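You operate a simulated robot arm through the tools that you are given. There is no shell and no other tool. Be economical: measure what you need, move in short steps, check, and stop when the job is done.

You are at the controls of a simulated robot arm. One attempt, no reset.

JOB
Slide both conduit clips shut, then pull the white and green ties tight.

The check looks at the end state, three seconds after you hand in, the way a careful person would. Anything else that was tipped, shoved, dropped, spilled or broken makes it a failure.

ROBOT AND FRAMES
A 6-joint arm with a two-finger parallel gripper, fixed in place. Base frame: the origin is at the foot of the arm, x ahead of it, y to its left, z up. Readings come in m, degrees, newtons and seconds.
With the tool pointing down near the work surface it reaches from about 0.16 to 0.74 m from the base axis. Its first joint turns from -166.0 to 166.0 degrees. Payload 3.91 kg.
The tool frame sits at the grasp point between the pads (the TCP): z along the fingers, y along the line on which they close. The tips reach 0.03 m beyond it. The gripper opens to 0.11 m. The fingers are 0.02 m wide and 0.01 m thick; the gripper's body (0.048 by 0.112 m) begins 0.055 m behind the TCP.
Orientation is told as [roll, pitch, yaw] about the base's x, y, z axes, in that order, counted from this pose: with the fingers straight down and closing along the base's y, the tool's x points along the base's -x, its y along +y and its z along -z.

CONTROLS
- The arm moves only by the tool jog_arm. Its argument "series" is a list of rows, each an object of numbers (a shift or turn left out is 0, a gripper value left out holds the last): "rx", "ry", "rz": the turn, a rotation vector about the tool's x, y, z in degrees; "dx", "dy", "dz": the shift along the tool's x, y, z in m; "gripper": the finger opening in m, from 0 to 0.11. In form: [{"rx": .., "ry": .., "rz": .., "dx": .., "dy": .., "dz": .., "gripper": ..}, ...]. A call has 1 to 8 rows; each row is the pose to reach, as a shift and turn from the pose commanded when the call began, along the tool's axes at that moment. Each row takes 0.2 s and may step no farther than 0.05 m and 8.6 degrees from the row before; otherwise, or with a gripper value out of range, the whole call is refused. Where a pose cannot be reached the arm comes as near as it can. A force on the tool above 50 N (or 10 N above the force at the start of the call, whichever is more), or a blocked arm, ends the call early, and 0.2 s more pass. Each finger travels about 0.045 m/s and halts on what it meets, pressing with about 29 N; the grip force reading is that of the motor and also rises with nothing between the fingers. The clock runs only during rows and for 0.2 s after the last one: add rows that repeat a pose to give the fingers time. It gives the time, the measured TCP pose, the force on the tool (base axes), the opening and the grip force at its end, in the units of the frame above (readings bear some noise), with the torque about the TCP (base axes, N m) and any sound that the robot's microphone picked up, and new pictures: "views" is both (left out), scene, wrist or none.
- Cameras (640 x 400 px; columns grow to the right, rows downward): "scene" is fixed at [0.0614, 0.6329, 1.7236]; the picture's right is [-0.82, -0.57, 0.00], its down [-0.53, 0.76, -0.37] and it looks along [0.21, -0.31, -0.93] (base axes); focal length 219 px, centre (320, 200). "wrist" rides on the gripper at [0.071, 0.022, -0.107] in the tool frame; the picture's right is [-0.29, 0.96, 0.00], its down [-0.76, -0.23, -0.61] and it looks along [-0.58, -0.18, 0.79] (tool axes); focal length 243 px, centre (320, 200). There is no depth. A picture from a camera that has moved, and an enlarged one, comes with that camera's place and axes in the base frame and with its lens. The place of the scene camera against the robot may be out by one fixed shift of up to 0.025 m in any direction.
- move_column(by): slides the trunk up (or, below 0, down) by that many m; the arm rides with it, the base frame stays. It gives what a move gives, with no picture.
- close_up(camera, box): a new picture of the part [left, top, right, bottom] of that camera's present view, enlarged. The clock stands still meanwhile.
- finish_job(): hands the job in; it is judged then, once.

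Go step by step. Nothing tells you positions but the pictures and the camera data: compare them with the known pose of the tool, close in by small moves and look again before you grip or let go. The budget is 120 turns and 200 pictures, counting those below and the enlarged ones. Unless the task says otherwise, let go and move clear before handing in, and close with one line.

The tools are called by a JSON object that holds its "api" and its "payload". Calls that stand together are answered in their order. jog_arm: Moves the arm, as the interface text tells. Its arguments: {"type":"object","properties":{"series":{"type":"array","items":{"type":"object","properties":{"rx":{"type":"number"},"ry":{"type":"number"},"rz":{"type":"number"},"dx":{"type":"number"},"dy":{"type":"number"},"dz":{"type":"number"},"gripper":{"type":"number"}}}},"views":{"type":"string","enum":["both","scene","wrist","none"]}},"required":["series"]} The other tools are called the same way: move_column (by) slides the trunk up or down; close_up (camera, box) takes an enlarged picture of a part of a camera's view; finish_job () hands the job in.

At the start:

```text
time_s: 0.0
tcp_pos: [0.2137, 0.2469, 1.3591]
tcp_rot: [-0.1, 0.0, 0.0]
ft_force: [-0.4, 0.5, -0.8]
wrist_torque: [0.01, -0.03, -0.03]
opening: 0.1096
grasp_force: 0.0
trunk travel left (down, up): [-0.525, 0.065]
```

scene: 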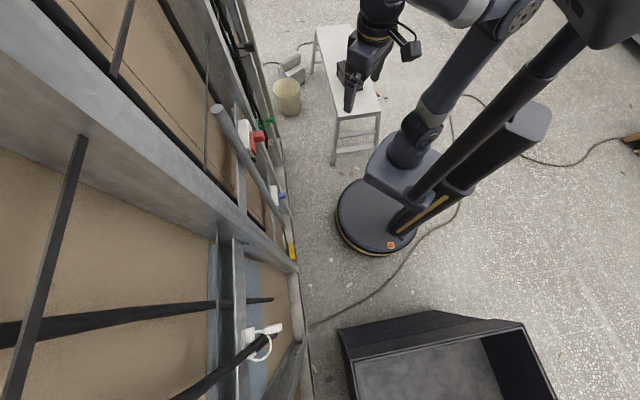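
wrist: 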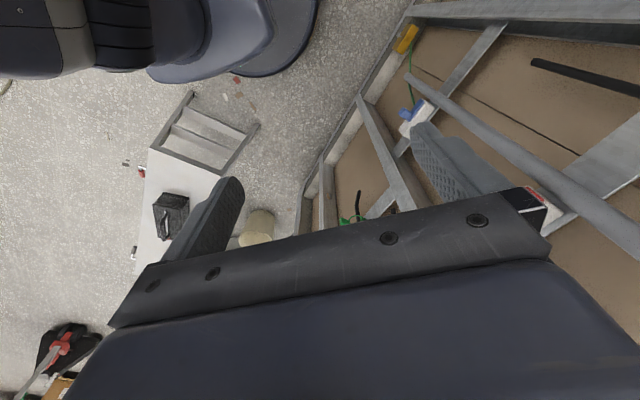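

I see a stud wall on the robot's left side (+y) with a conduit, clips and coloured ties. I'll enlarge the views to identify the parts.

{"api": "close_up", "payload": {"camera": "scene", "box": [200, 80, 320, 155]}}

{"api": "close_up", "payload": {"camera": "scene", "box": [200, 150, 360, 250]}}

{"api": "close_up", "payload": {"camera": "scene", "box": [180, 290, 340, 390]}}

{"api": "close_up", "payload": {"camera": "wrist", "box": [320, 0, 640, 200]}}

```text
5.33 times, centred on (260, 118) of scene
camera zoom: at [0.0614, 0.6329, 1.7236], right [-0.82, -0.57, 0.0], down [-0.53, 0.76, -0.37], along [0.21, -0.31, -0.93], focal length 1170 px, centre (640, 640)
```

zoom: 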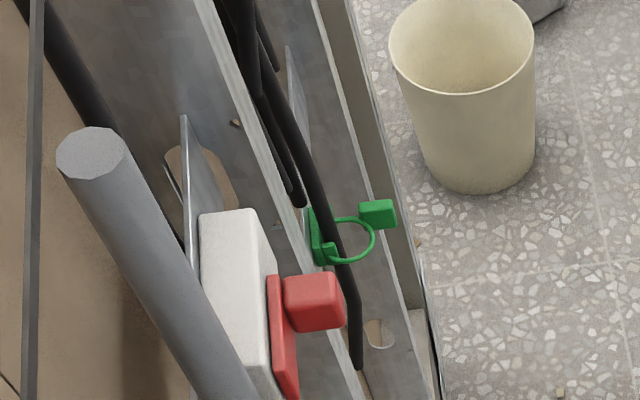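

```text
4.00 times, centred on (280, 200) of scene
camera zoom: at [0.0614, 0.6329, 1.7236], right [-0.82, -0.57, 0.0], down [-0.53, 0.76, -0.37], along [0.21, -0.31, -0.93], focal length 878 px, centre (480, 200)
```

zoom: 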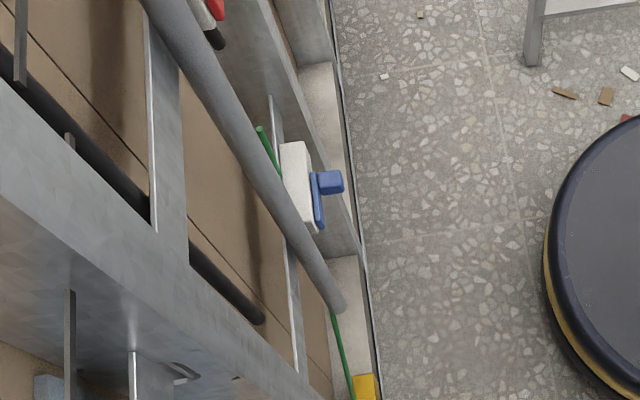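

```text
4.00 times, centred on (260, 340) of scene
camera zoom: at [0.0614, 0.6329, 1.7236], right [-0.82, -0.57, 0.0], down [-0.53, 0.76, -0.37], along [0.21, -0.31, -0.93], focal length 878 px, centre (560, -360)
```

zoom: 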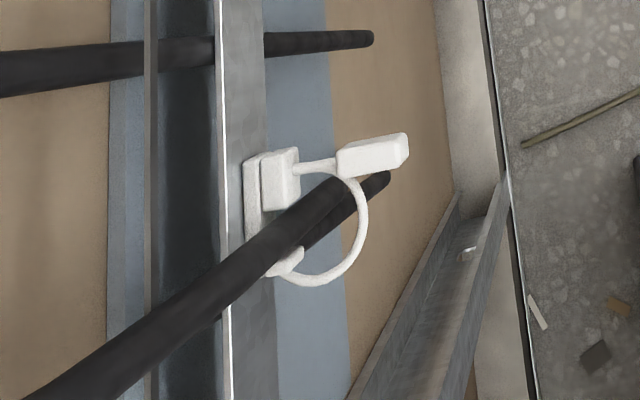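

```text
2.00 times, centred on (480, 100) of wrist
camera zoom: at [0.144, 0.2677, 1.4666], right [0.29, 0.96, 0.0], down [0.76, -0.23, 0.61], along [0.58, -0.18, -0.79], focal length 485 px, centre (0, 400)
```

zoom: 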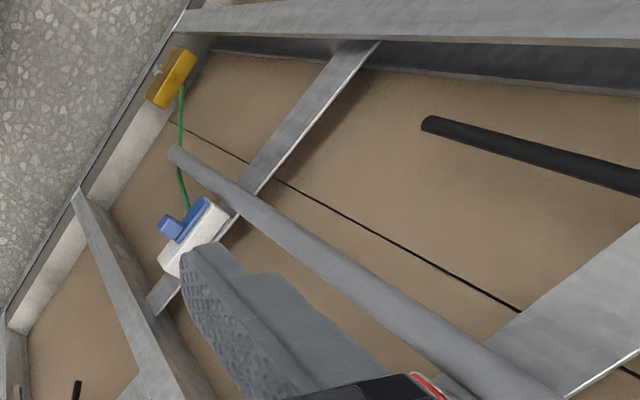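

The wall seems to lie at 45° (x+y≈0.87), with a conduit with red and blue clips, and the white tie far left and the green tie right. I'll turn the tool toward the wall to look squarely at it.

{"api": "jog_arm", "payload": {"series": [{"rz": -8.5}, {"rz": -17}, {"rz": -25.5}, {"rz": -34}, {"rz": -42.5}, {"rz": -45}], "views": "wrist"}}

{"api": "jog_arm", "payload": {"series": [{"ry": -8}, {"ry": -16}, {"ry": -24}, {"ry": -32}, {"ry": -36}], "views": "both"}}

```text
time_s: 1.4
tcp_pos: [0.212, 0.2449, 1.3599]
tcp_rot: [0.0, 0.1, 45.1]
ft_force: [0.2, 0.7, -0.1]
wrist_torque: [-0.02, 0.02, 0.03]
opening: 0.11
grasp_force: 0.0
trunk travel left (down, up): [-0.525, 0.065]
camera wrist: at [0.1494, 0.2109, 1.4664], right [-0.47, 0.88, 0.0], down [0.7, 0.38, 0.61], along [0.54, 0.29, -0.79], focal length 243 px, centre (320, 200)
```

wrist: 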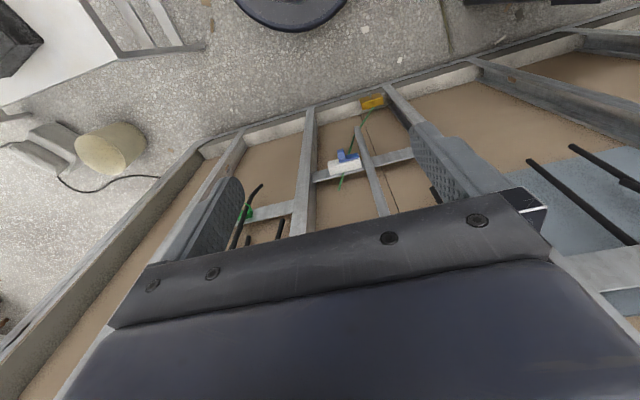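

```text
time_s: 2.6
tcp_pos: [0.2133, 0.2454, 1.3601]
tcp_rot: [0.0, -36.1, 45.0]
ft_force: [-0.2, -0.7, -0.1]
wrist_torque: [-0.01, 0.0, 0.01]
opening: 0.1103
grasp_force: 0.0
trunk travel left (down, up): [-0.525, 0.065]
camera wrist: at [0.1142, 0.1757, 1.4042], right [-0.51, 0.84, 0.17], down [0.34, 0.02, 0.94], along [0.79, 0.54, -0.3], focal length 243 px, centre (320, 200)
```

scene: 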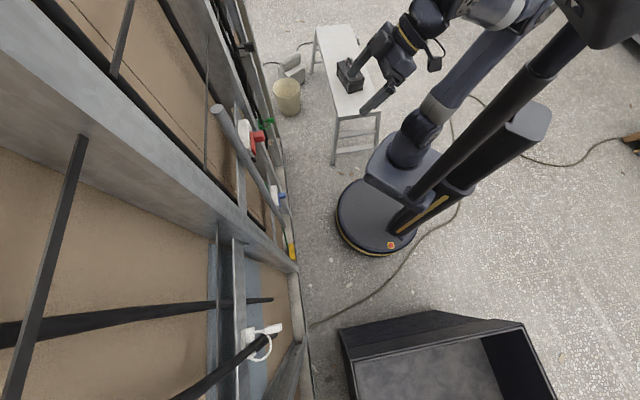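
wrist: 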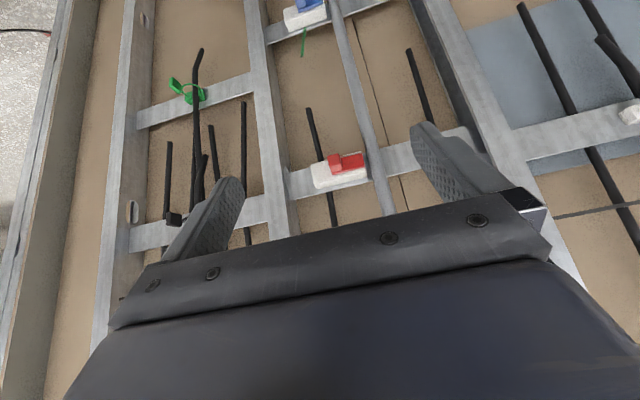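

Now the wrist view (upside down) shows everything: the red and blue clips beside the conduit, the green tie to one side and the white tie to the other. I'll zoom in.

{"api": "close_up", "payload": {"camera": "wrist", "box": [280, 120, 440, 220]}}

{"api": "close_up", "payload": {"camera": "wrist", "box": [120, 40, 280, 140]}}

{"api": "close_up", "payload": {"camera": "wrist", "box": [240, 0, 400, 100]}}

```text
4.00 times, centred on (360, 170) of wrist
camera zoom: at [0.1142, 0.1757, 1.4042], right [-0.51, 0.84, 0.17], down [0.34, 0.02, 0.94], along [0.79, 0.54, -0.3], focal length 970 px, centre (160, 320)
```

zoom: 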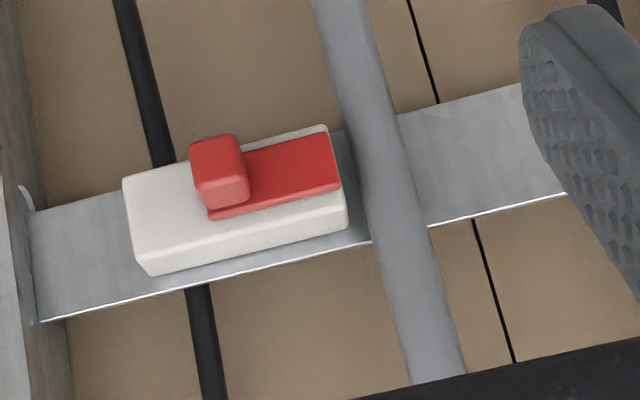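

```text
4.00 times, centred on (200, 90) of wrist
camera zoom: at [0.1142, 0.1757, 1.4042], right [-0.51, 0.84, 0.17], down [0.34, 0.02, 0.94], along [0.79, 0.54, -0.3], focal length 970 px, centre (800, 640)
```

zoom: 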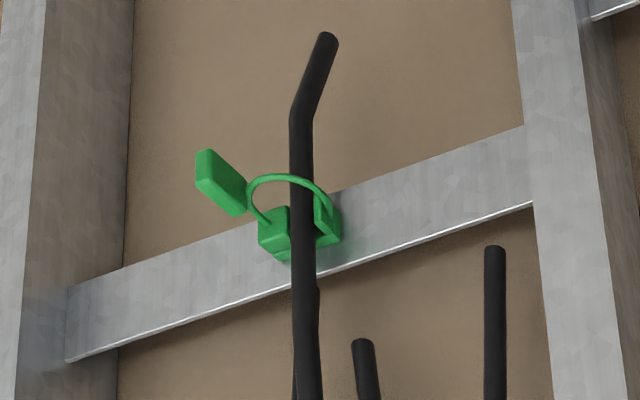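

```text
4.00 times, centred on (320, 50) of wrist
camera zoom: at [0.1142, 0.1757, 1.4042], right [-0.51, 0.84, 0.17], down [0.34, 0.02, 0.94], along [0.79, 0.54, -0.3], focal length 970 px, centre (320, 800)
```

zoom: 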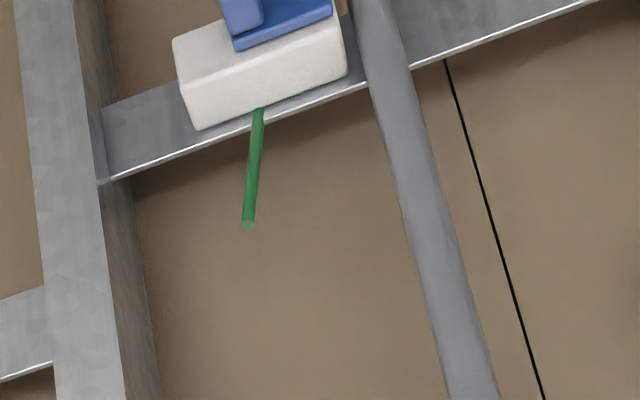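

The parts triangulate to: red knob ≈(0.41,0.42,1.22), blue knob ≈(0.41,0.42,0.83), green tab ≈(0.625,0.19,0.94), white tab ≈(0.09,0.73,1.27). I'll lower the trunk and level the camera to see the clip mechanism head-on.

{"api": "move_column", "payload": {"by": -0.16}}

{"api": "jog_arm", "payload": {"series": [{"ry": -8}, {"ry": -16}, {"ry": -22}], "views": "wrist"}}

{"api": "close_up", "payload": {"camera": "wrist", "box": [240, 50, 480, 200]}}

```text
time_s: 4.4
tcp_pos: [0.2132, 0.2455, 1.1989]
tcp_rot: [-0.1, -36.0, 45.0]
ft_force: [0.8, -0.6, 0.8]
wrist_torque: [0.01, 0.0, -0.04]
opening: 0.1103
grasp_force: 0.0
trunk travel left (down, up): [-0.365, 0.225]
```

```text
time_s: 5.2
tcp_pos: [0.2131, 0.2469, 1.1995]
tcp_rot: [-0.1, -58.2, 45.1]
ft_force: [0.2, 0.2, 0.2]
wrist_torque: [-0.03, 0.0, 0.02]
opening: 0.11
grasp_force: 0.2
trunk travel left (down, up): [-0.365, 0.225]
camera wrist: at [0.1088, 0.1705, 1.1956], right [-0.57, 0.79, 0.25], down [0.08, -0.24, 0.97], along [0.82, 0.57, 0.07], focal length 243 px, centre (320, 200)
```

wrist: 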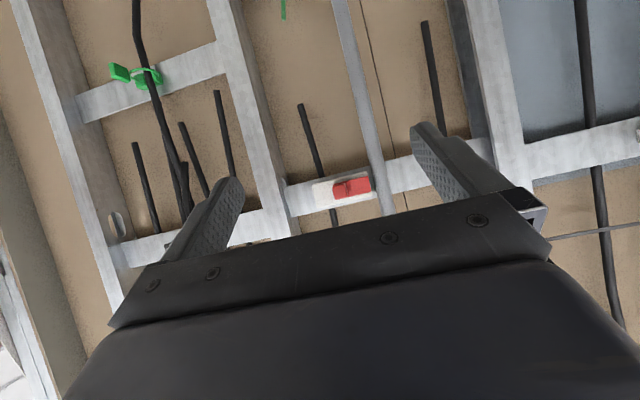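

```text
2.67 times, centred on (360, 125) of wrist
camera zoom: at [0.1088, 0.1705, 1.1956], right [-0.57, 0.79, 0.25], down [0.08, -0.24, 0.97], along [0.82, 0.57, 0.07], focal length 647 px, centre (213, 400)
```

zoom: 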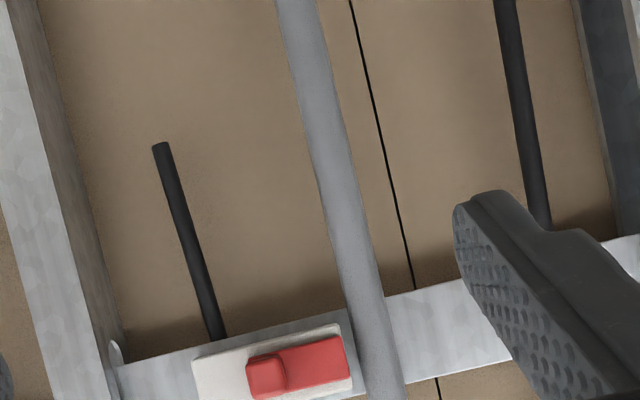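

The slider plate sits fully on its block with the conduit right beside it, so shutting should mean sliding it wall-left across the conduit. I'll level the tool, close the fingers, and come up to the right of the red knob.

{"api": "jog_arm", "payload": {"series": [{"ry": -8, "gripper": 0}, {"ry": -16}, {"ry": -24}, {"ry": -31.8}, {"ry": -31.8}, {"ry": -31.8}, {"ry": -31.8}], "views": "wrist"}}

```text
time_s: 6.8
tcp_pos: [0.2115, 0.2448, 1.2006]
tcp_rot: [-0.7, -89.8, 45.6]
ft_force: [-0.1, -0.8, 0.4]
wrist_torque: [0.01, 0.0, 0.04]
opening: 0.0
grasp_force: 28.8
trunk travel left (down, up): [-0.365, 0.225]
camera wrist: at [0.1238, 0.1852, 1.1286], right [-0.68, 0.68, 0.29], down [-0.27, -0.59, 0.76], along [0.69, 0.44, 0.58], focal length 243 px, centre (320, 200)
```

wrist: 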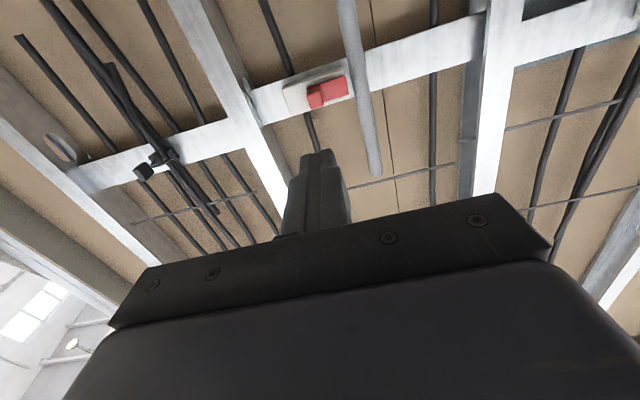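

I'll move forward to just short of the clip, to the right of the knob, then look.

{"api": "jog_arm", "payload": {"series": [{"dx": -0.006, "dy": -0.016, "dz": 0.045}, {"dx": -0.012, "dy": -0.032, "dz": 0.09}, {"dx": -0.018, "dy": -0.046, "dz": 0.13}, {"dx": -0.018, "dy": -0.046, "dz": 0.17}], "views": "both"}}

{"api": "close_up", "payload": {"camera": "wrist", "box": [200, 60, 440, 210]}}

{"api": "close_up", "payload": {"camera": "scene", "box": [200, 80, 320, 155]}}

```text
time_s: 7.8
tcp_pos: [0.3657, 0.3344, 1.2167]
tcp_rot: [-0.7, -89.7, 45.6]
ft_force: [0.1, -0.2, 0.0]
wrist_torque: [-0.02, 0.0, -0.02]
opening: 0.0
grasp_force: 29.1
trunk travel left (down, up): [-0.365, 0.225]
camera wrist: at [0.2771, 0.2736, 1.1454], right [-0.68, 0.68, 0.29], down [-0.26, -0.59, 0.76], along [0.69, 0.44, 0.58], focal length 243 px, centre (320, 200)
```

scene: 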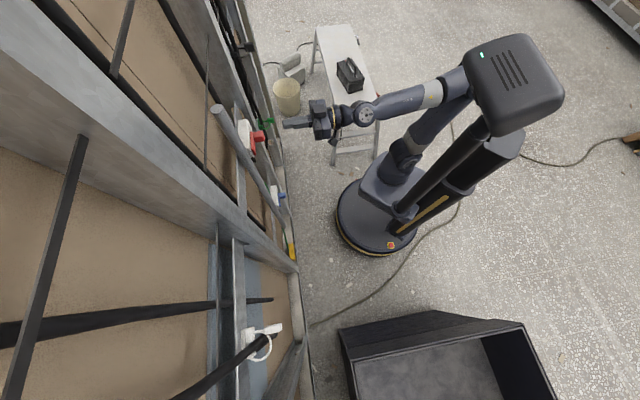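
wrist: 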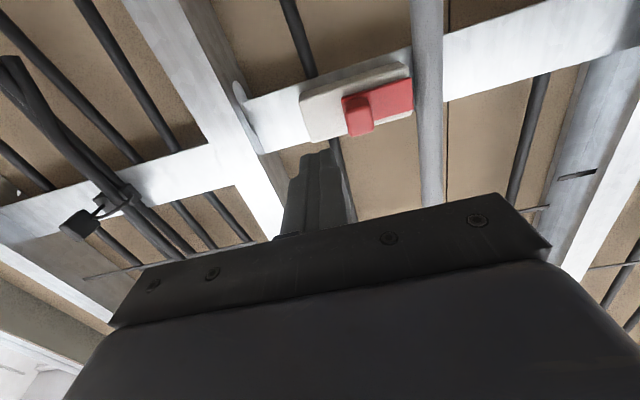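

```text
2.67 times, centred on (320, 135) of wrist
camera zoom: at [0.2771, 0.2736, 1.1454], right [-0.68, 0.68, 0.29], down [-0.26, -0.59, 0.76], along [0.69, 0.44, 0.58], focal length 647 px, centre (320, 373)
```

zoom: 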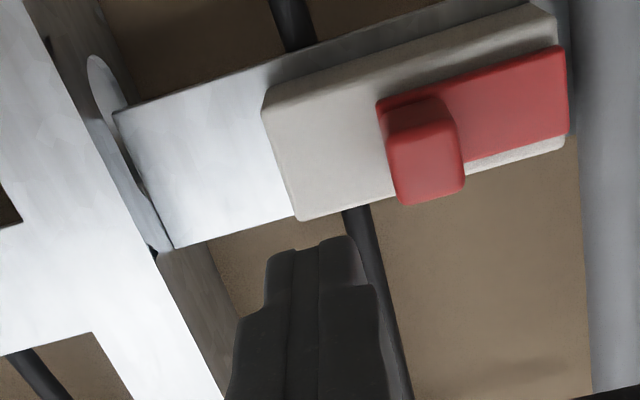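

```text
5.33 times, centred on (260, 118) of scene
camera zoom: at [0.0614, 0.6329, 1.7236], right [-0.82, -0.57, 0.0], down [-0.53, 0.76, -0.37], along [0.21, -0.31, -0.93], focal length 1170 px, centre (640, 640)
```

zoom: 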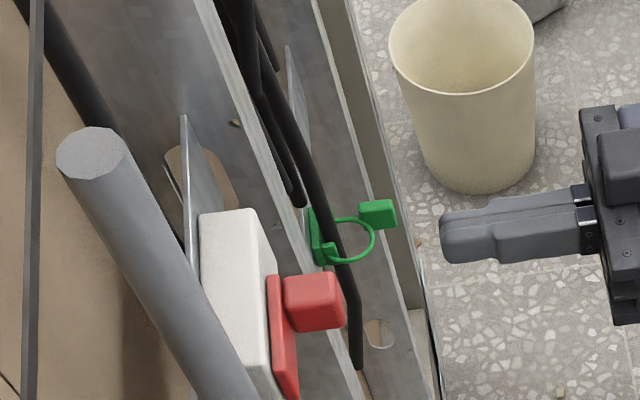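

The fingers are right of the knob by about 10 mm. I'll go in so the tips overlap the knob by ~20 mm.

{"api": "jog_arm", "payload": {"series": [{"dx": -0.005, "dz": 0.03}, {"dx": -0.005, "dz": 0.055}, {"dx": -0.005, "dz": 0.068}], "views": "both"}}

{"api": "close_up", "payload": {"camera": "wrist", "box": [240, 60, 480, 210]}}

{"api": "close_up", "payload": {"camera": "scene", "box": [200, 80, 320, 155]}}

```text
time_s: 8.6
tcp_pos: [0.4141, 0.3809, 1.2216]
tcp_rot: [-1.9, -89.8, 46.9]
ft_force: [0.1, -0.6, -0.6]
wrist_torque: [-0.06, 0.03, 0.03]
opening: 0.0
grasp_force: 29.2
trunk travel left (down, up): [-0.365, 0.225]
camera wrist: at [0.3257, 0.3213, 1.1508], right [-0.68, 0.68, 0.29], down [-0.27, -0.59, 0.76], along [0.69, 0.44, 0.58], focal length 243 px, centre (320, 200)
```

scene: 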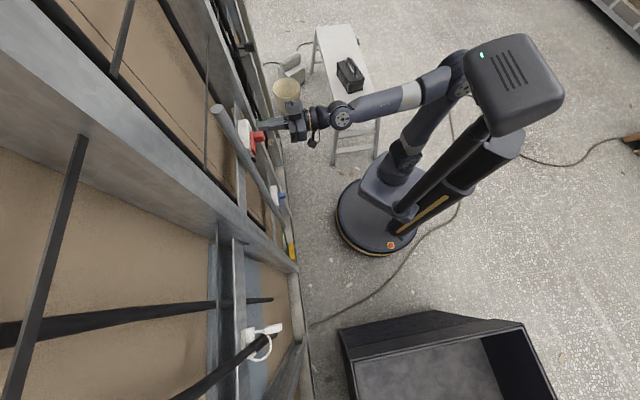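
wrist: 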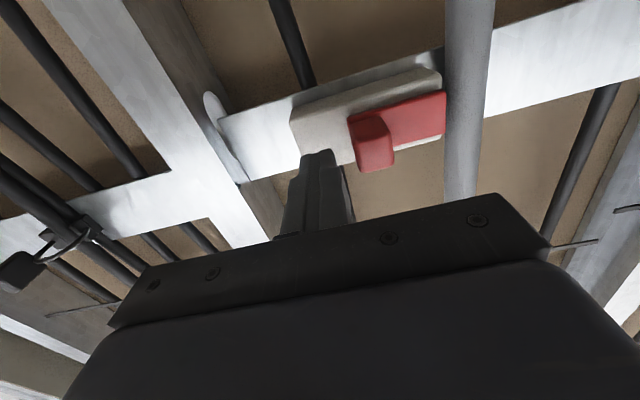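

```text
2.67 times, centred on (360, 135) of wrist
camera zoom: at [0.3257, 0.3213, 1.1508], right [-0.68, 0.68, 0.29], down [-0.27, -0.59, 0.76], along [0.69, 0.44, 0.58], focal length 647 px, centre (213, 373)
```

zoom: 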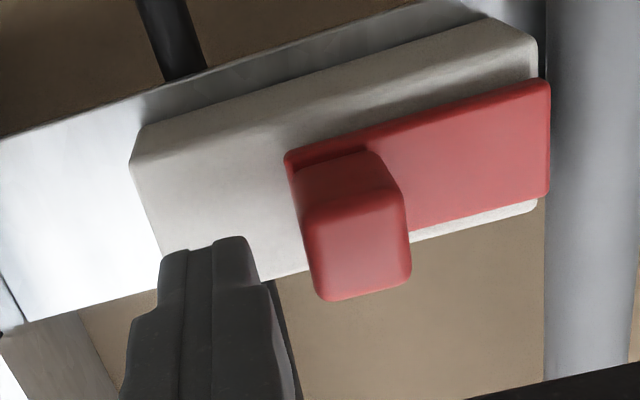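

```text
5.33 times, centred on (260, 118) of scene
camera zoom: at [0.0614, 0.6329, 1.7236], right [-0.82, -0.57, 0.0], down [-0.53, 0.76, -0.37], along [0.21, -0.31, -0.93], focal length 1170 px, centre (640, 640)
```

zoom: 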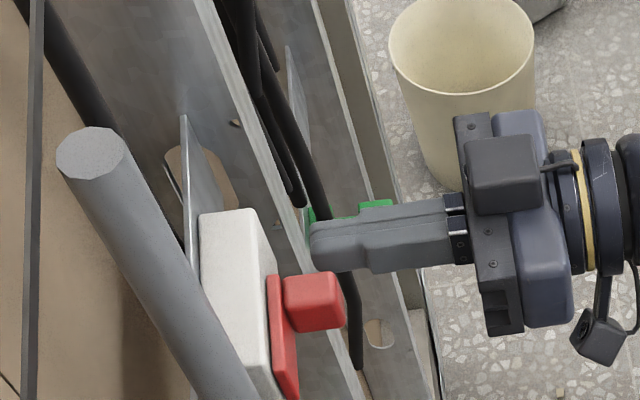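

The tips overlap the knob sideways. Pushing wall-left now in small steps.

{"api": "jog_arm", "payload": {"series": [{"dz": 0.006}, {"dz": 0.006, "dy": 0.006}, {"dz": 0.006, "dy": 0.012}, {"dz": 0.006, "dy": 0.018}, {"dz": 0.006, "dy": 0.024}, {"dz": 0.006, "dy": 0.03}], "views": "wrist"}}

{"api": "close_up", "payload": {"camera": "wrist", "box": [240, 60, 480, 210]}}

```text
time_s: 10.0
tcp_pos: [0.3969, 0.4058, 1.2223]
tcp_rot: [-3.4, -89.8, 48.3]
ft_force: [1.1, -0.6, -0.8]
wrist_torque: [0.0, 0.06, -0.01]
opening: 0.0001
grasp_force: 29.4
trunk travel left (down, up): [-0.365, 0.225]
camera wrist: at [0.3078, 0.3464, 1.151], right [-0.68, 0.68, 0.29], down [-0.27, -0.59, 0.76], along [0.69, 0.44, 0.58], focal length 243 px, centre (320, 200)
```

wrist: 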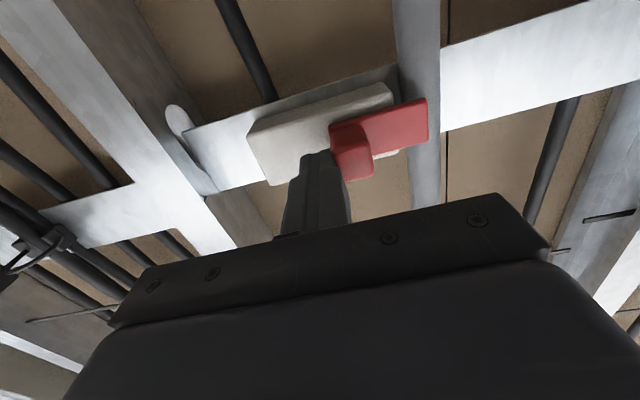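

```text
2.67 times, centred on (360, 135) of wrist
camera zoom: at [0.3078, 0.3464, 1.151], right [-0.68, 0.68, 0.29], down [-0.27, -0.59, 0.76], along [0.69, 0.44, 0.58], focal length 647 px, centre (213, 373)
```

zoom: 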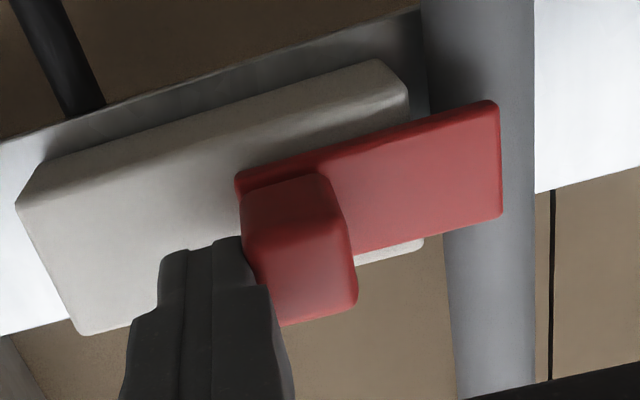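

It slides freely over the conduit with almost no force, as expected. I'll continue until it stops or clicks.

{"api": "jog_arm", "payload": {"series": [{"dy": 0.004}, {"dy": 0.008}, {"dy": 0.012}, {"dy": 0.016}, {"dy": 0.02}], "views": "wrist"}}

{"api": "close_up", "payload": {"camera": "wrist", "box": [240, 60, 480, 210]}}

```text
time_s: 11.2
tcp_pos: [0.3828, 0.4223, 1.2215]
tcp_rot: [8.2, -89.8, 37.0]
ft_force: [0.1, -0.9, -0.9]
wrist_torque: [-0.04, -0.01, -0.01]
opening: 0.0
grasp_force: 28.8
trunk travel left (down, up): [-0.365, 0.225]
camera wrist: at [0.2938, 0.3605, 1.1512], right [-0.68, 0.68, 0.29], down [-0.27, -0.59, 0.76], along [0.69, 0.44, 0.58], focal length 243 px, centre (320, 200)
```

wrist: 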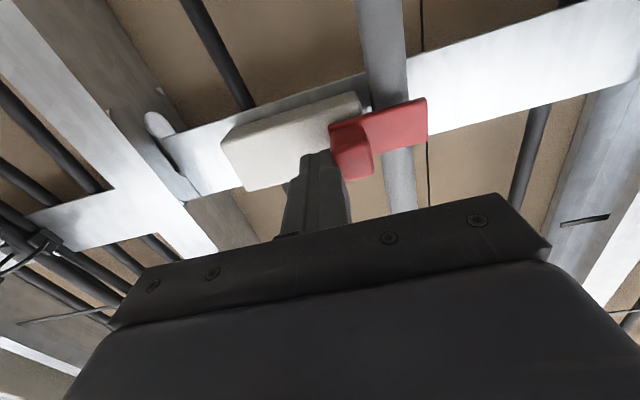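

```text
2.67 times, centred on (360, 135) of wrist
camera zoom: at [0.2938, 0.3605, 1.1512], right [-0.68, 0.68, 0.29], down [-0.27, -0.59, 0.76], along [0.69, 0.44, 0.58], focal length 647 px, centre (213, 373)
```

zoom: 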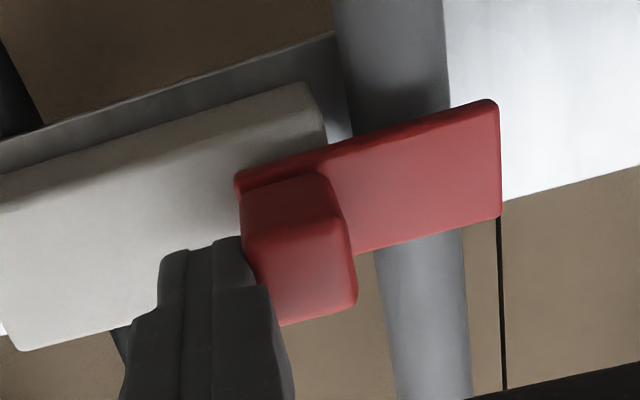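

The plate already spans the conduit, with no stop felt yet. I'll continue in fine steps, feeling for an end stop.

{"api": "jog_arm", "payload": {"series": [{"dy": 0.002}, {"dy": 0.004}, {"dy": 0.006}, {"dy": 0.008}], "views": "wrist"}}

{"api": "close_up", "payload": {"camera": "wrist", "box": [240, 60, 480, 210]}}

```text
time_s: 12.2
tcp_pos: [0.3794, 0.4239, 1.2232]
tcp_rot: [34.5, -89.7, 10.1]
ft_force: [8.2, -14.7, -1.3]
wrist_torque: [-0.06, 0.02, -0.23]
opening: 0.0
grasp_force: 29.0
trunk travel left (down, up): [-0.365, 0.225]
camera wrist: at [0.2903, 0.3641, 1.1511], right [-0.67, 0.68, 0.29], down [-0.27, -0.59, 0.76], along [0.69, 0.43, 0.58], focal length 243 px, centre (320, 200)
```

wrist: 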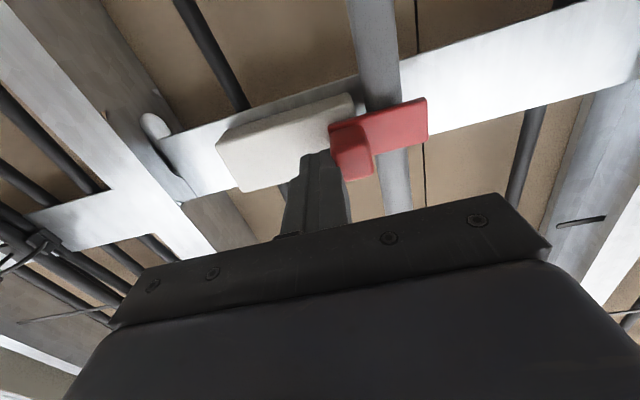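

```text
2.67 times, centred on (360, 135) of wrist
camera zoom: at [0.2903, 0.3641, 1.1511], right [-0.67, 0.68, 0.29], down [-0.27, -0.59, 0.76], along [0.69, 0.43, 0.58], focal length 647 px, centre (213, 373)
```

zoom: 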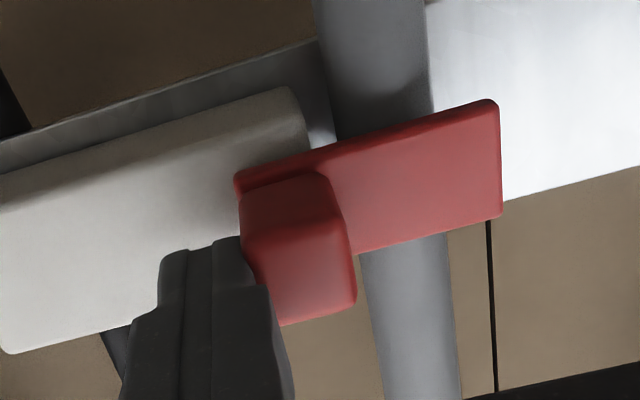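

It has hit a stop (about 17 N). One slightly firmer push to check for a latch.

{"api": "jog_arm", "payload": {"series": [{"dy": 0.002}, {"dy": 0.004}, {"dy": 0.004}], "views": "none"}}

{"api": "jog_arm", "payload": {"series": [{"dy": -0.01}, {"dy": -0.02}, {"dy": -0.03}], "views": "wrist"}}

{"api": "close_up", "payload": {"camera": "wrist", "box": [240, 60, 480, 210]}}

```text
time_s: 13.0
tcp_pos: [0.3801, 0.4238, 1.2228]
tcp_rot: [69.6, -89.8, -25.0]
ft_force: [23.8, -34.2, -5.5]
wrist_torque: [-0.21, 0.02, -0.65]
opening: 0.0
grasp_force: 28.9
trunk travel left (down, up): [-0.365, 0.225]
```

```text
time_s: 13.8
tcp_pos: [0.3952, 0.4069, 1.2214]
tcp_rot: [-5.7, -89.8, 50.7]
ft_force: [-0.1, -0.2, -0.4]
wrist_torque: [0.03, -0.01, -0.02]
opening: 0.0002
grasp_force: 29.1
trunk travel left (down, up): [-0.365, 0.225]
camera wrist: at [0.3069, 0.3479, 1.1504], right [-0.68, 0.68, 0.29], down [-0.26, -0.59, 0.76], along [0.69, 0.44, 0.58], focal length 243 px, centre (320, 200)
```

wrist: 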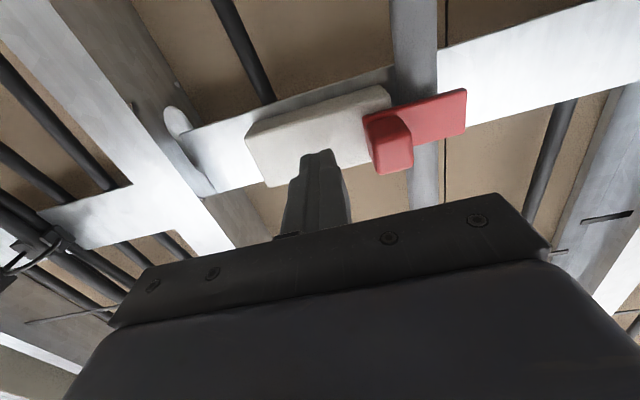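

```text
2.67 times, centred on (360, 135) of wrist
camera zoom: at [0.3069, 0.3479, 1.1504], right [-0.68, 0.68, 0.29], down [-0.26, -0.59, 0.76], along [0.69, 0.44, 0.58], focal length 647 px, centre (213, 373)
```

zoom: 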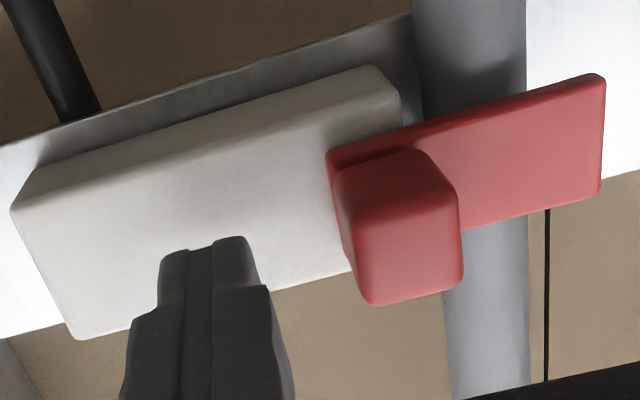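

The red clip is shut and stays. I'll back off and descend to the blue clip at z≈0.83.

{"api": "jog_arm", "payload": {"series": [{"dz": -0.045}, {"dz": -0.09}, {"dz": -0.13}], "views": "none"}}

{"api": "move_column", "payload": {"by": -0.36}}

{"api": "jog_arm", "payload": {"series": [{"dx": 0.01}], "views": "both"}}

{"api": "close_up", "payload": {"camera": "wrist", "box": [240, 30, 480, 180]}}

{"api": "close_up", "payload": {"camera": "scene", "box": [200, 120, 360, 220]}}

```text
time_s: 14.6
tcp_pos: [0.3042, 0.3153, 1.2235]
tcp_rot: [-5.7, -89.8, 50.6]
ft_force: [-0.7, 0.3, -0.7]
wrist_torque: [-0.02, -0.02, -0.02]
opening: 0.0
grasp_force: 30.1
trunk travel left (down, up): [-0.365, 0.225]
```

```text
time_s: 18.1
tcp_pos: [0.3034, 0.3168, 0.8625]
tcp_rot: [-1.0, -89.8, 45.9]
ft_force: [-0.5, -0.2, 0.2]
wrist_torque: [0.03, 0.01, -0.01]
opening: 0.0
grasp_force: 29.4
trunk travel left (down, up): [-0.005, 0.585]
```

```text
time_s: 18.5
tcp_pos: [0.3052, 0.3173, 0.8533]
tcp_rot: [4.5, -89.8, 40.5]
ft_force: [-0.1, -0.1, -0.6]
wrist_torque: [-0.02, -0.01, -0.02]
opening: 0.0
grasp_force: 29.1
trunk travel left (down, up): [-0.005, 0.585]
camera wrist: at [0.2152, 0.2563, 0.7822], right [-0.68, 0.68, 0.29], down [-0.27, -0.59, 0.76], along [0.69, 0.44, 0.58], focal length 243 px, centre (320, 200)
```

scene: 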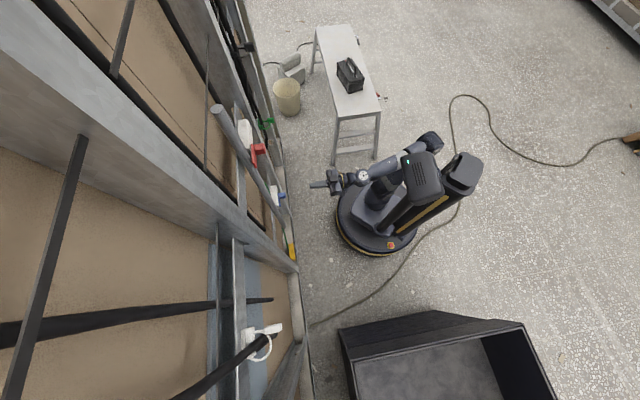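
wrist: 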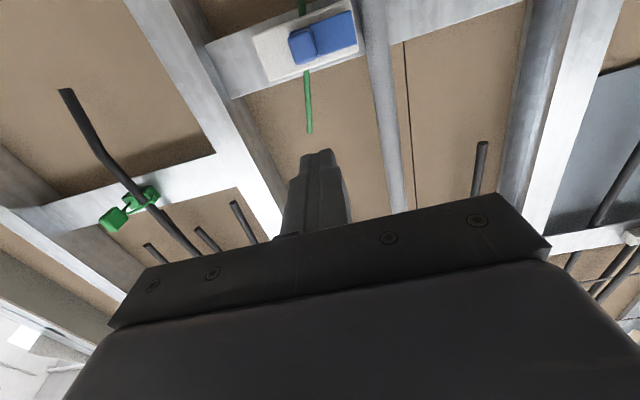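

```text
2.67 times, centred on (360, 105) of wrist
camera zoom: at [0.2152, 0.2563, 0.7822], right [-0.68, 0.68, 0.29], down [-0.27, -0.59, 0.76], along [0.69, 0.44, 0.58], focal length 647 px, centre (213, 453)
```

zoom: 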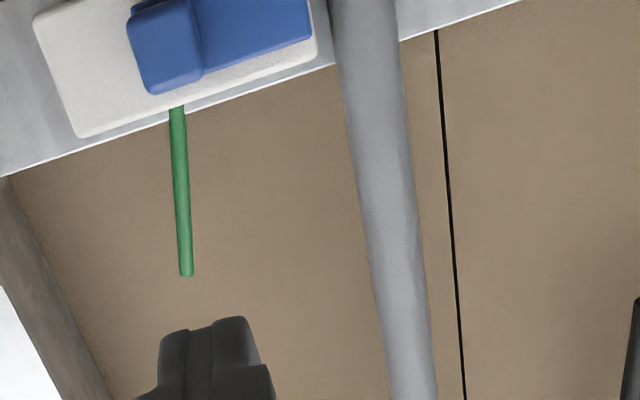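

```text
4.00 times, centred on (280, 170) of scene
camera zoom: at [0.0614, 0.6329, 1.7236], right [-0.82, -0.57, 0.0], down [-0.53, 0.76, -0.37], along [0.21, -0.31, -0.93], focal length 878 px, centre (480, 320)
```

zoom: 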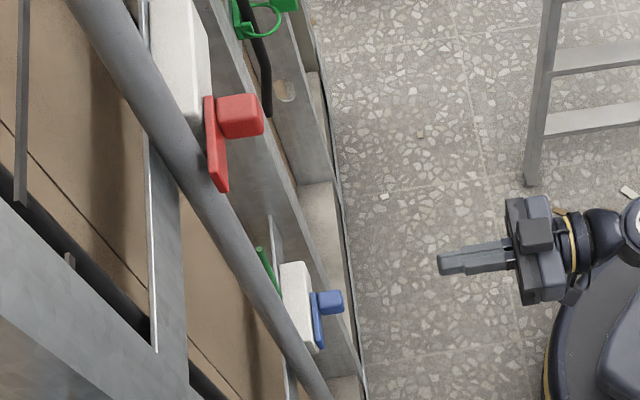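

Blue knob at ≈(0.405,0.415,0.80). I'll line up to the right of it, short of contact.

{"api": "jog_arm", "payload": {"series": [{"dx": 0.02, "dy": -0.012}, {"dx": 0.04, "dy": -0.024, "dz": 0.01}, {"dx": 0.051, "dy": -0.036, "dz": 0.04}, {"dx": 0.051, "dy": -0.036, "dz": 0.08}], "views": "wrist"}}

{"api": "close_up", "payload": {"camera": "wrist", "box": [240, 60, 480, 210]}}

{"api": "close_up", "payload": {"camera": "scene", "box": [220, 160, 340, 235]}}

```text
time_s: 19.5
tcp_pos: [0.3847, 0.3508, 0.8021]
tcp_rot: [-2.0, -89.7, 46.7]
ft_force: [-1.3, 0.1, 0.2]
wrist_torque: [0.0, 0.01, 0.01]
opening: 0.0
grasp_force: 28.9
out of reach, approached as far as the arm can: row 4
trunk travel left (down, up): [-0.005, 0.585]
camera wrist: at [0.2942, 0.2903, 0.7314], right [-0.67, 0.68, 0.29], down [-0.27, -0.59, 0.76], along [0.69, 0.43, 0.58], focal length 243 px, centre (320, 200)
```

wrist: 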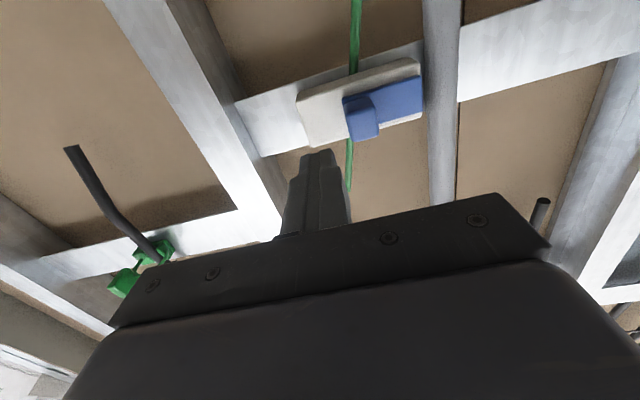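

```text
2.67 times, centred on (360, 135) of wrist
camera zoom: at [0.2942, 0.2903, 0.7314], right [-0.67, 0.68, 0.29], down [-0.27, -0.59, 0.76], along [0.69, 0.43, 0.58], focal length 647 px, centre (213, 373)
```

zoom: 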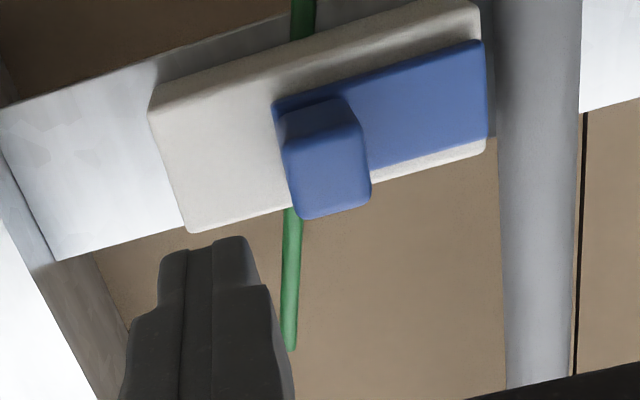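

```text
5.33 times, centred on (280, 198) of scene
camera zoom: at [0.0614, 0.6329, 1.7236], right [-0.82, -0.57, 0.0], down [-0.53, 0.76, -0.37], along [0.21, -0.31, -0.93], focal length 1170 px, centre (533, 213)
```

zoom: 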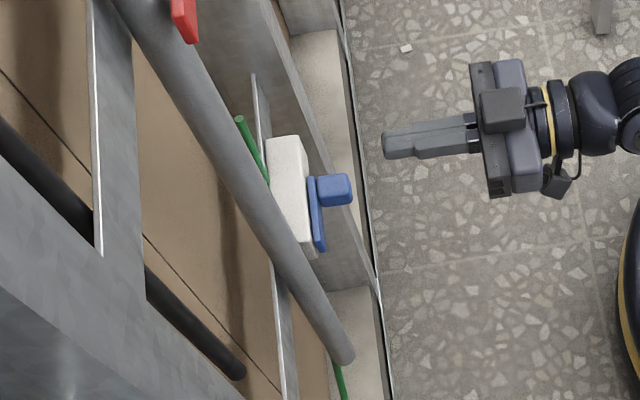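

The straight-in pose is at the arm's reach limit here. I'll tilt the tool 30° nose-down, which brings the wrist back within reach.

{"api": "jog_arm", "payload": {"series": [{"ry": 8, "dx": -0.003, "dz": 0.06}, {"ry": 16, "dx": -0.006, "dz": 0.06}, {"ry": 24, "dx": -0.012, "dz": 0.06}, {"ry": 30, "dx": -0.012, "dz": 0.06}], "views": "wrist"}}

{"api": "close_up", "payload": {"camera": "wrist", "box": [240, 60, 480, 210]}}

{"api": "close_up", "payload": {"camera": "scene", "box": [220, 160, 340, 235]}}

```text
refused: row 1 steps farther than a row can; nothing moved
```

```text
2.67 times, centred on (360, 135) of wrist
camera zoom: at [0.2942, 0.2903, 0.7314], right [-0.67, 0.68, 0.29], down [-0.27, -0.59, 0.76], along [0.69, 0.43, 0.58], focal length 647 px, centre (213, 373)
```

zoom: 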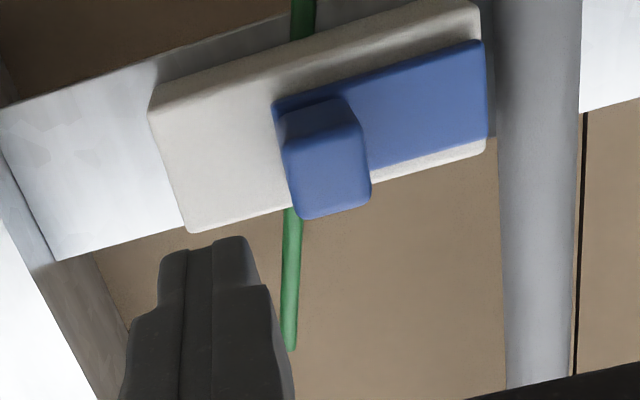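

```text
5.33 times, centred on (280, 198) of scene
camera zoom: at [0.0614, 0.6329, 1.7236], right [-0.82, -0.57, 0.0], down [-0.53, 0.76, -0.37], along [0.21, -0.31, -0.93], focal length 1170 px, centre (533, 213)
```

zoom: 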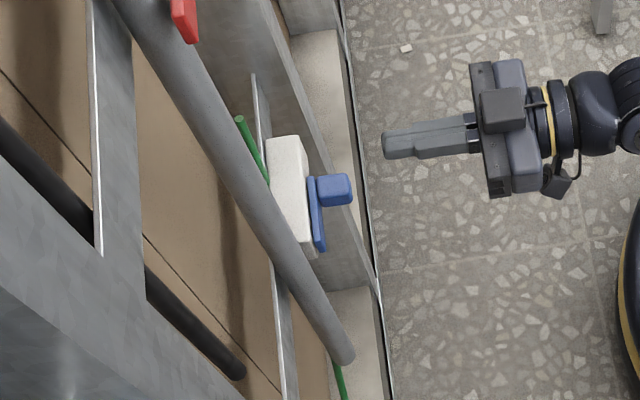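

Tilting in place first, without forward motion.

{"api": "jog_arm", "payload": {"series": [{"ry": 8, "dx": -0.003}, {"ry": 16, "dx": -0.006}, {"ry": 24, "dx": -0.012}, {"ry": 30, "dx": -0.012}], "views": "wrist"}}

{"api": "close_up", "payload": {"camera": "wrist", "box": [240, 60, 480, 210]}}

```text
time_s: 20.7
tcp_pos: [0.4257, 0.3151, 0.835]
tcp_rot: [-33.3, -71.2, 64.4]
ft_force: [0.2, 0.5, 0.2]
wrist_torque: [-0.01, -0.01, -0.02]
opening: 0.0
grasp_force: 29.2
out of reach, approached as far as the arm can: row 1, 2, 3, 4
trunk travel left (down, up): [-0.005, 0.585]
stopped in row 4: the arm was blocked; the commanded pose is now the measured one
camera wrist: at [0.3155, 0.263, 0.7923], right [-0.46, 0.88, 0.1], down [-0.28, -0.26, 0.92], along [0.84, 0.4, 0.37], focal length 243 px, centre (320, 200)
```

wrist: 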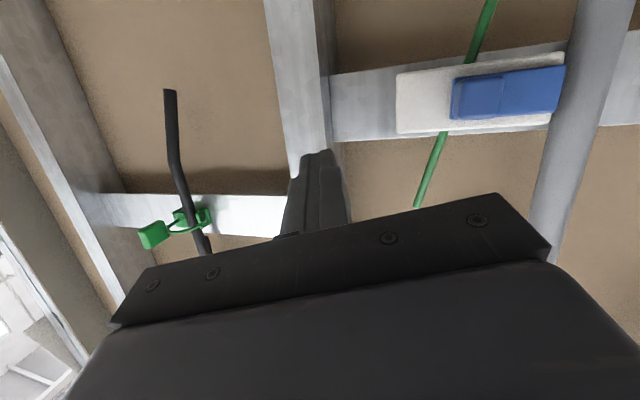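

```text
2.67 times, centred on (360, 135) of wrist
camera zoom: at [0.3155, 0.263, 0.7923], right [-0.46, 0.88, 0.1], down [-0.28, -0.26, 0.92], along [0.84, 0.4, 0.37], focal length 647 px, centre (213, 373)
```

zoom: 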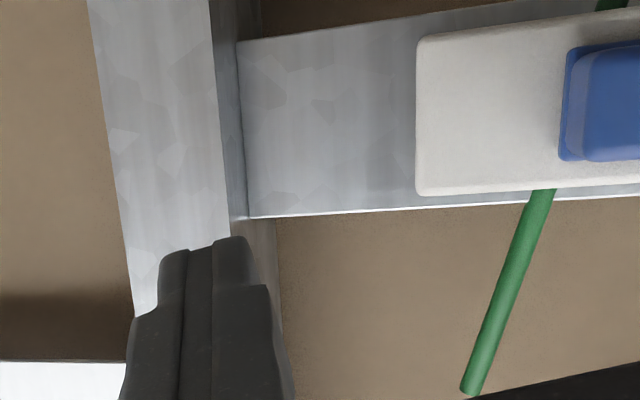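

The arm drifted: some joint is at a limit or blocked rather than simple reach. Let me look at the arm's configuration before moving.

{"api": "jog_arm", "payload": {"series": [{"dz": -0.03}, {"dz": -0.06}], "views": "scene"}}

{"api": "close_up", "payload": {"camera": "scene", "box": [260, 100, 500, 250]}}

```text
time_s: 21.3
tcp_pos: [0.3736, 0.2877, 0.8499]
tcp_rot: [-33.4, -71.2, 64.5]
ft_force: [0.4, 0.4, -0.3]
wrist_torque: [0.0, 0.01, 0.03]
opening: 0.0001
grasp_force: 28.8
trunk travel left (down, up): [-0.005, 0.585]
```

scene: 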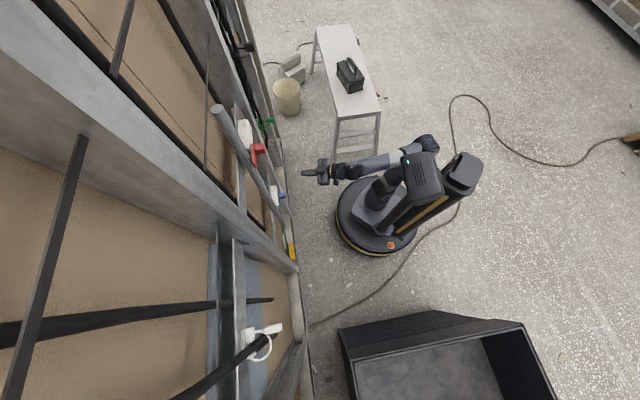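

```text
2.67 times, centred on (380, 175) of scene
camera zoom: at [0.0614, 0.6329, 1.7236], right [-0.82, -0.57, 0.0], down [-0.53, 0.76, -0.37], along [0.21, -0.31, -0.93], focal length 585 px, centre (160, 267)
```

zoom: 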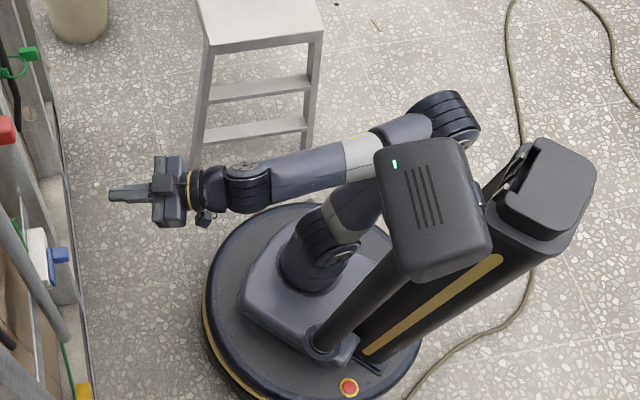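

The arm settled yawed right ~15° and nose-down ~16°, which is still usable for pushing. I'll test whether it can translate toward the pre-push spot in this orientation, staying short of the wall.

{"api": "jog_arm", "payload": {"series": [{"dy": 0.015}, {"dy": 0.03, "dz": 0.01}, {"dy": 0.045, "dz": 0.02}, {"dy": 0.055, "dz": 0.03}], "views": "wrist"}}

```text
time_s: 22.3
tcp_pos: [0.371, 0.3478, 0.8337]
tcp_rot: [-33.2, -71.2, 64.1]
ft_force: [-1.1, -0.9, -0.3]
wrist_torque: [0.0, -0.01, -0.03]
opening: 0.0
grasp_force: 29.0
trunk travel left (down, up): [-0.005, 0.585]
camera wrist: at [0.2616, 0.2947, 0.7907], right [-0.46, 0.88, 0.11], down [-0.28, -0.26, 0.92], along [0.84, 0.4, 0.37], focal length 243 px, centre (320, 200)
```

wrist: 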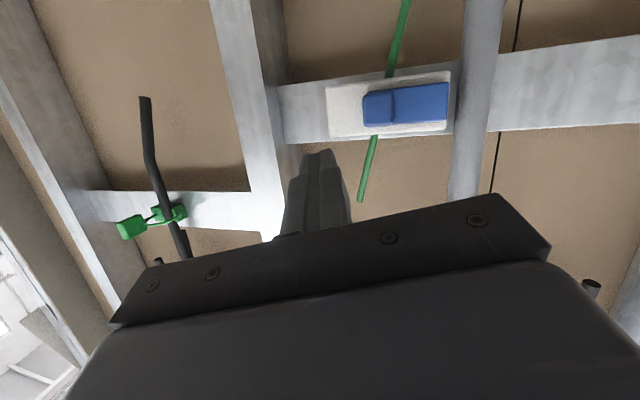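

It works. Closing in further: most of the way first.

{"api": "jog_arm", "payload": {"series": [{"dx": 0.002, "dy": 0.006, "dz": 0.02}, {"dx": 0.003, "dy": 0.01, "dz": 0.04}], "views": "wrist"}}

{"api": "close_up", "payload": {"camera": "wrist", "box": [240, 60, 480, 210]}}

{"api": "close_up", "payload": {"camera": "scene", "box": [220, 160, 340, 235]}}

```text
time_s: 22.9
tcp_pos: [0.3986, 0.3737, 0.8174]
tcp_rot: [-33.3, -71.2, 64.3]
ft_force: [-0.5, -0.2, 0.6]
wrist_torque: [-0.04, -0.04, -0.01]
opening: 0.0003
grasp_force: 29.5
trunk travel left (down, up): [-0.005, 0.585]
camera wrist: at [0.2894, 0.3212, 0.7752], right [-0.46, 0.88, 0.1], down [-0.28, -0.26, 0.92], along [0.84, 0.4, 0.37], focal length 243 px, centre (320, 200)
```

wrist: 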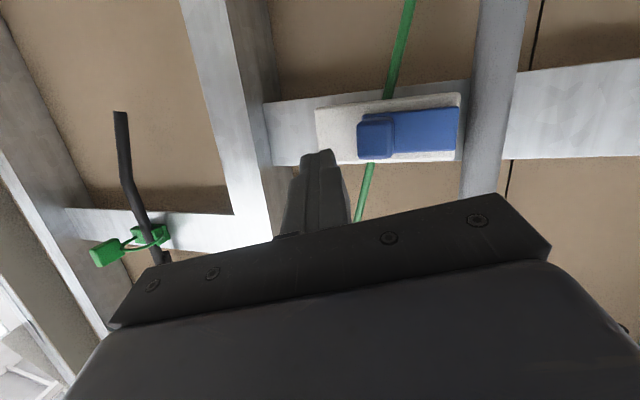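

```text
2.67 times, centred on (360, 135) of wrist
camera zoom: at [0.2894, 0.3212, 0.7752], right [-0.46, 0.88, 0.1], down [-0.28, -0.26, 0.92], along [0.84, 0.4, 0.37], focal length 647 px, centre (213, 373)
```

zoom: 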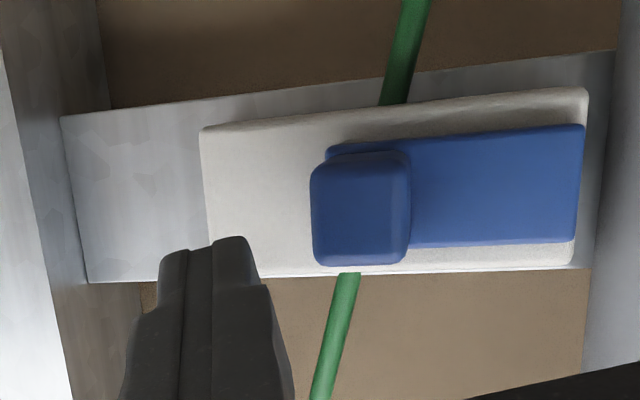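

```text
5.33 times, centred on (280, 198) of scene
camera zoom: at [0.0614, 0.6329, 1.7236], right [-0.82, -0.57, 0.0], down [-0.53, 0.76, -0.37], along [0.21, -0.31, -0.93], focal length 1170 px, centre (533, 213)
```

zoom: 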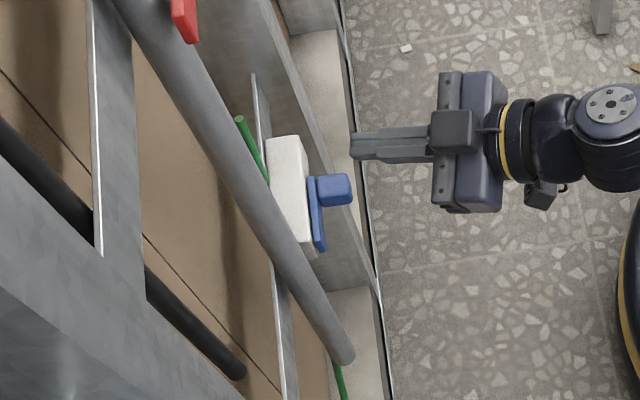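

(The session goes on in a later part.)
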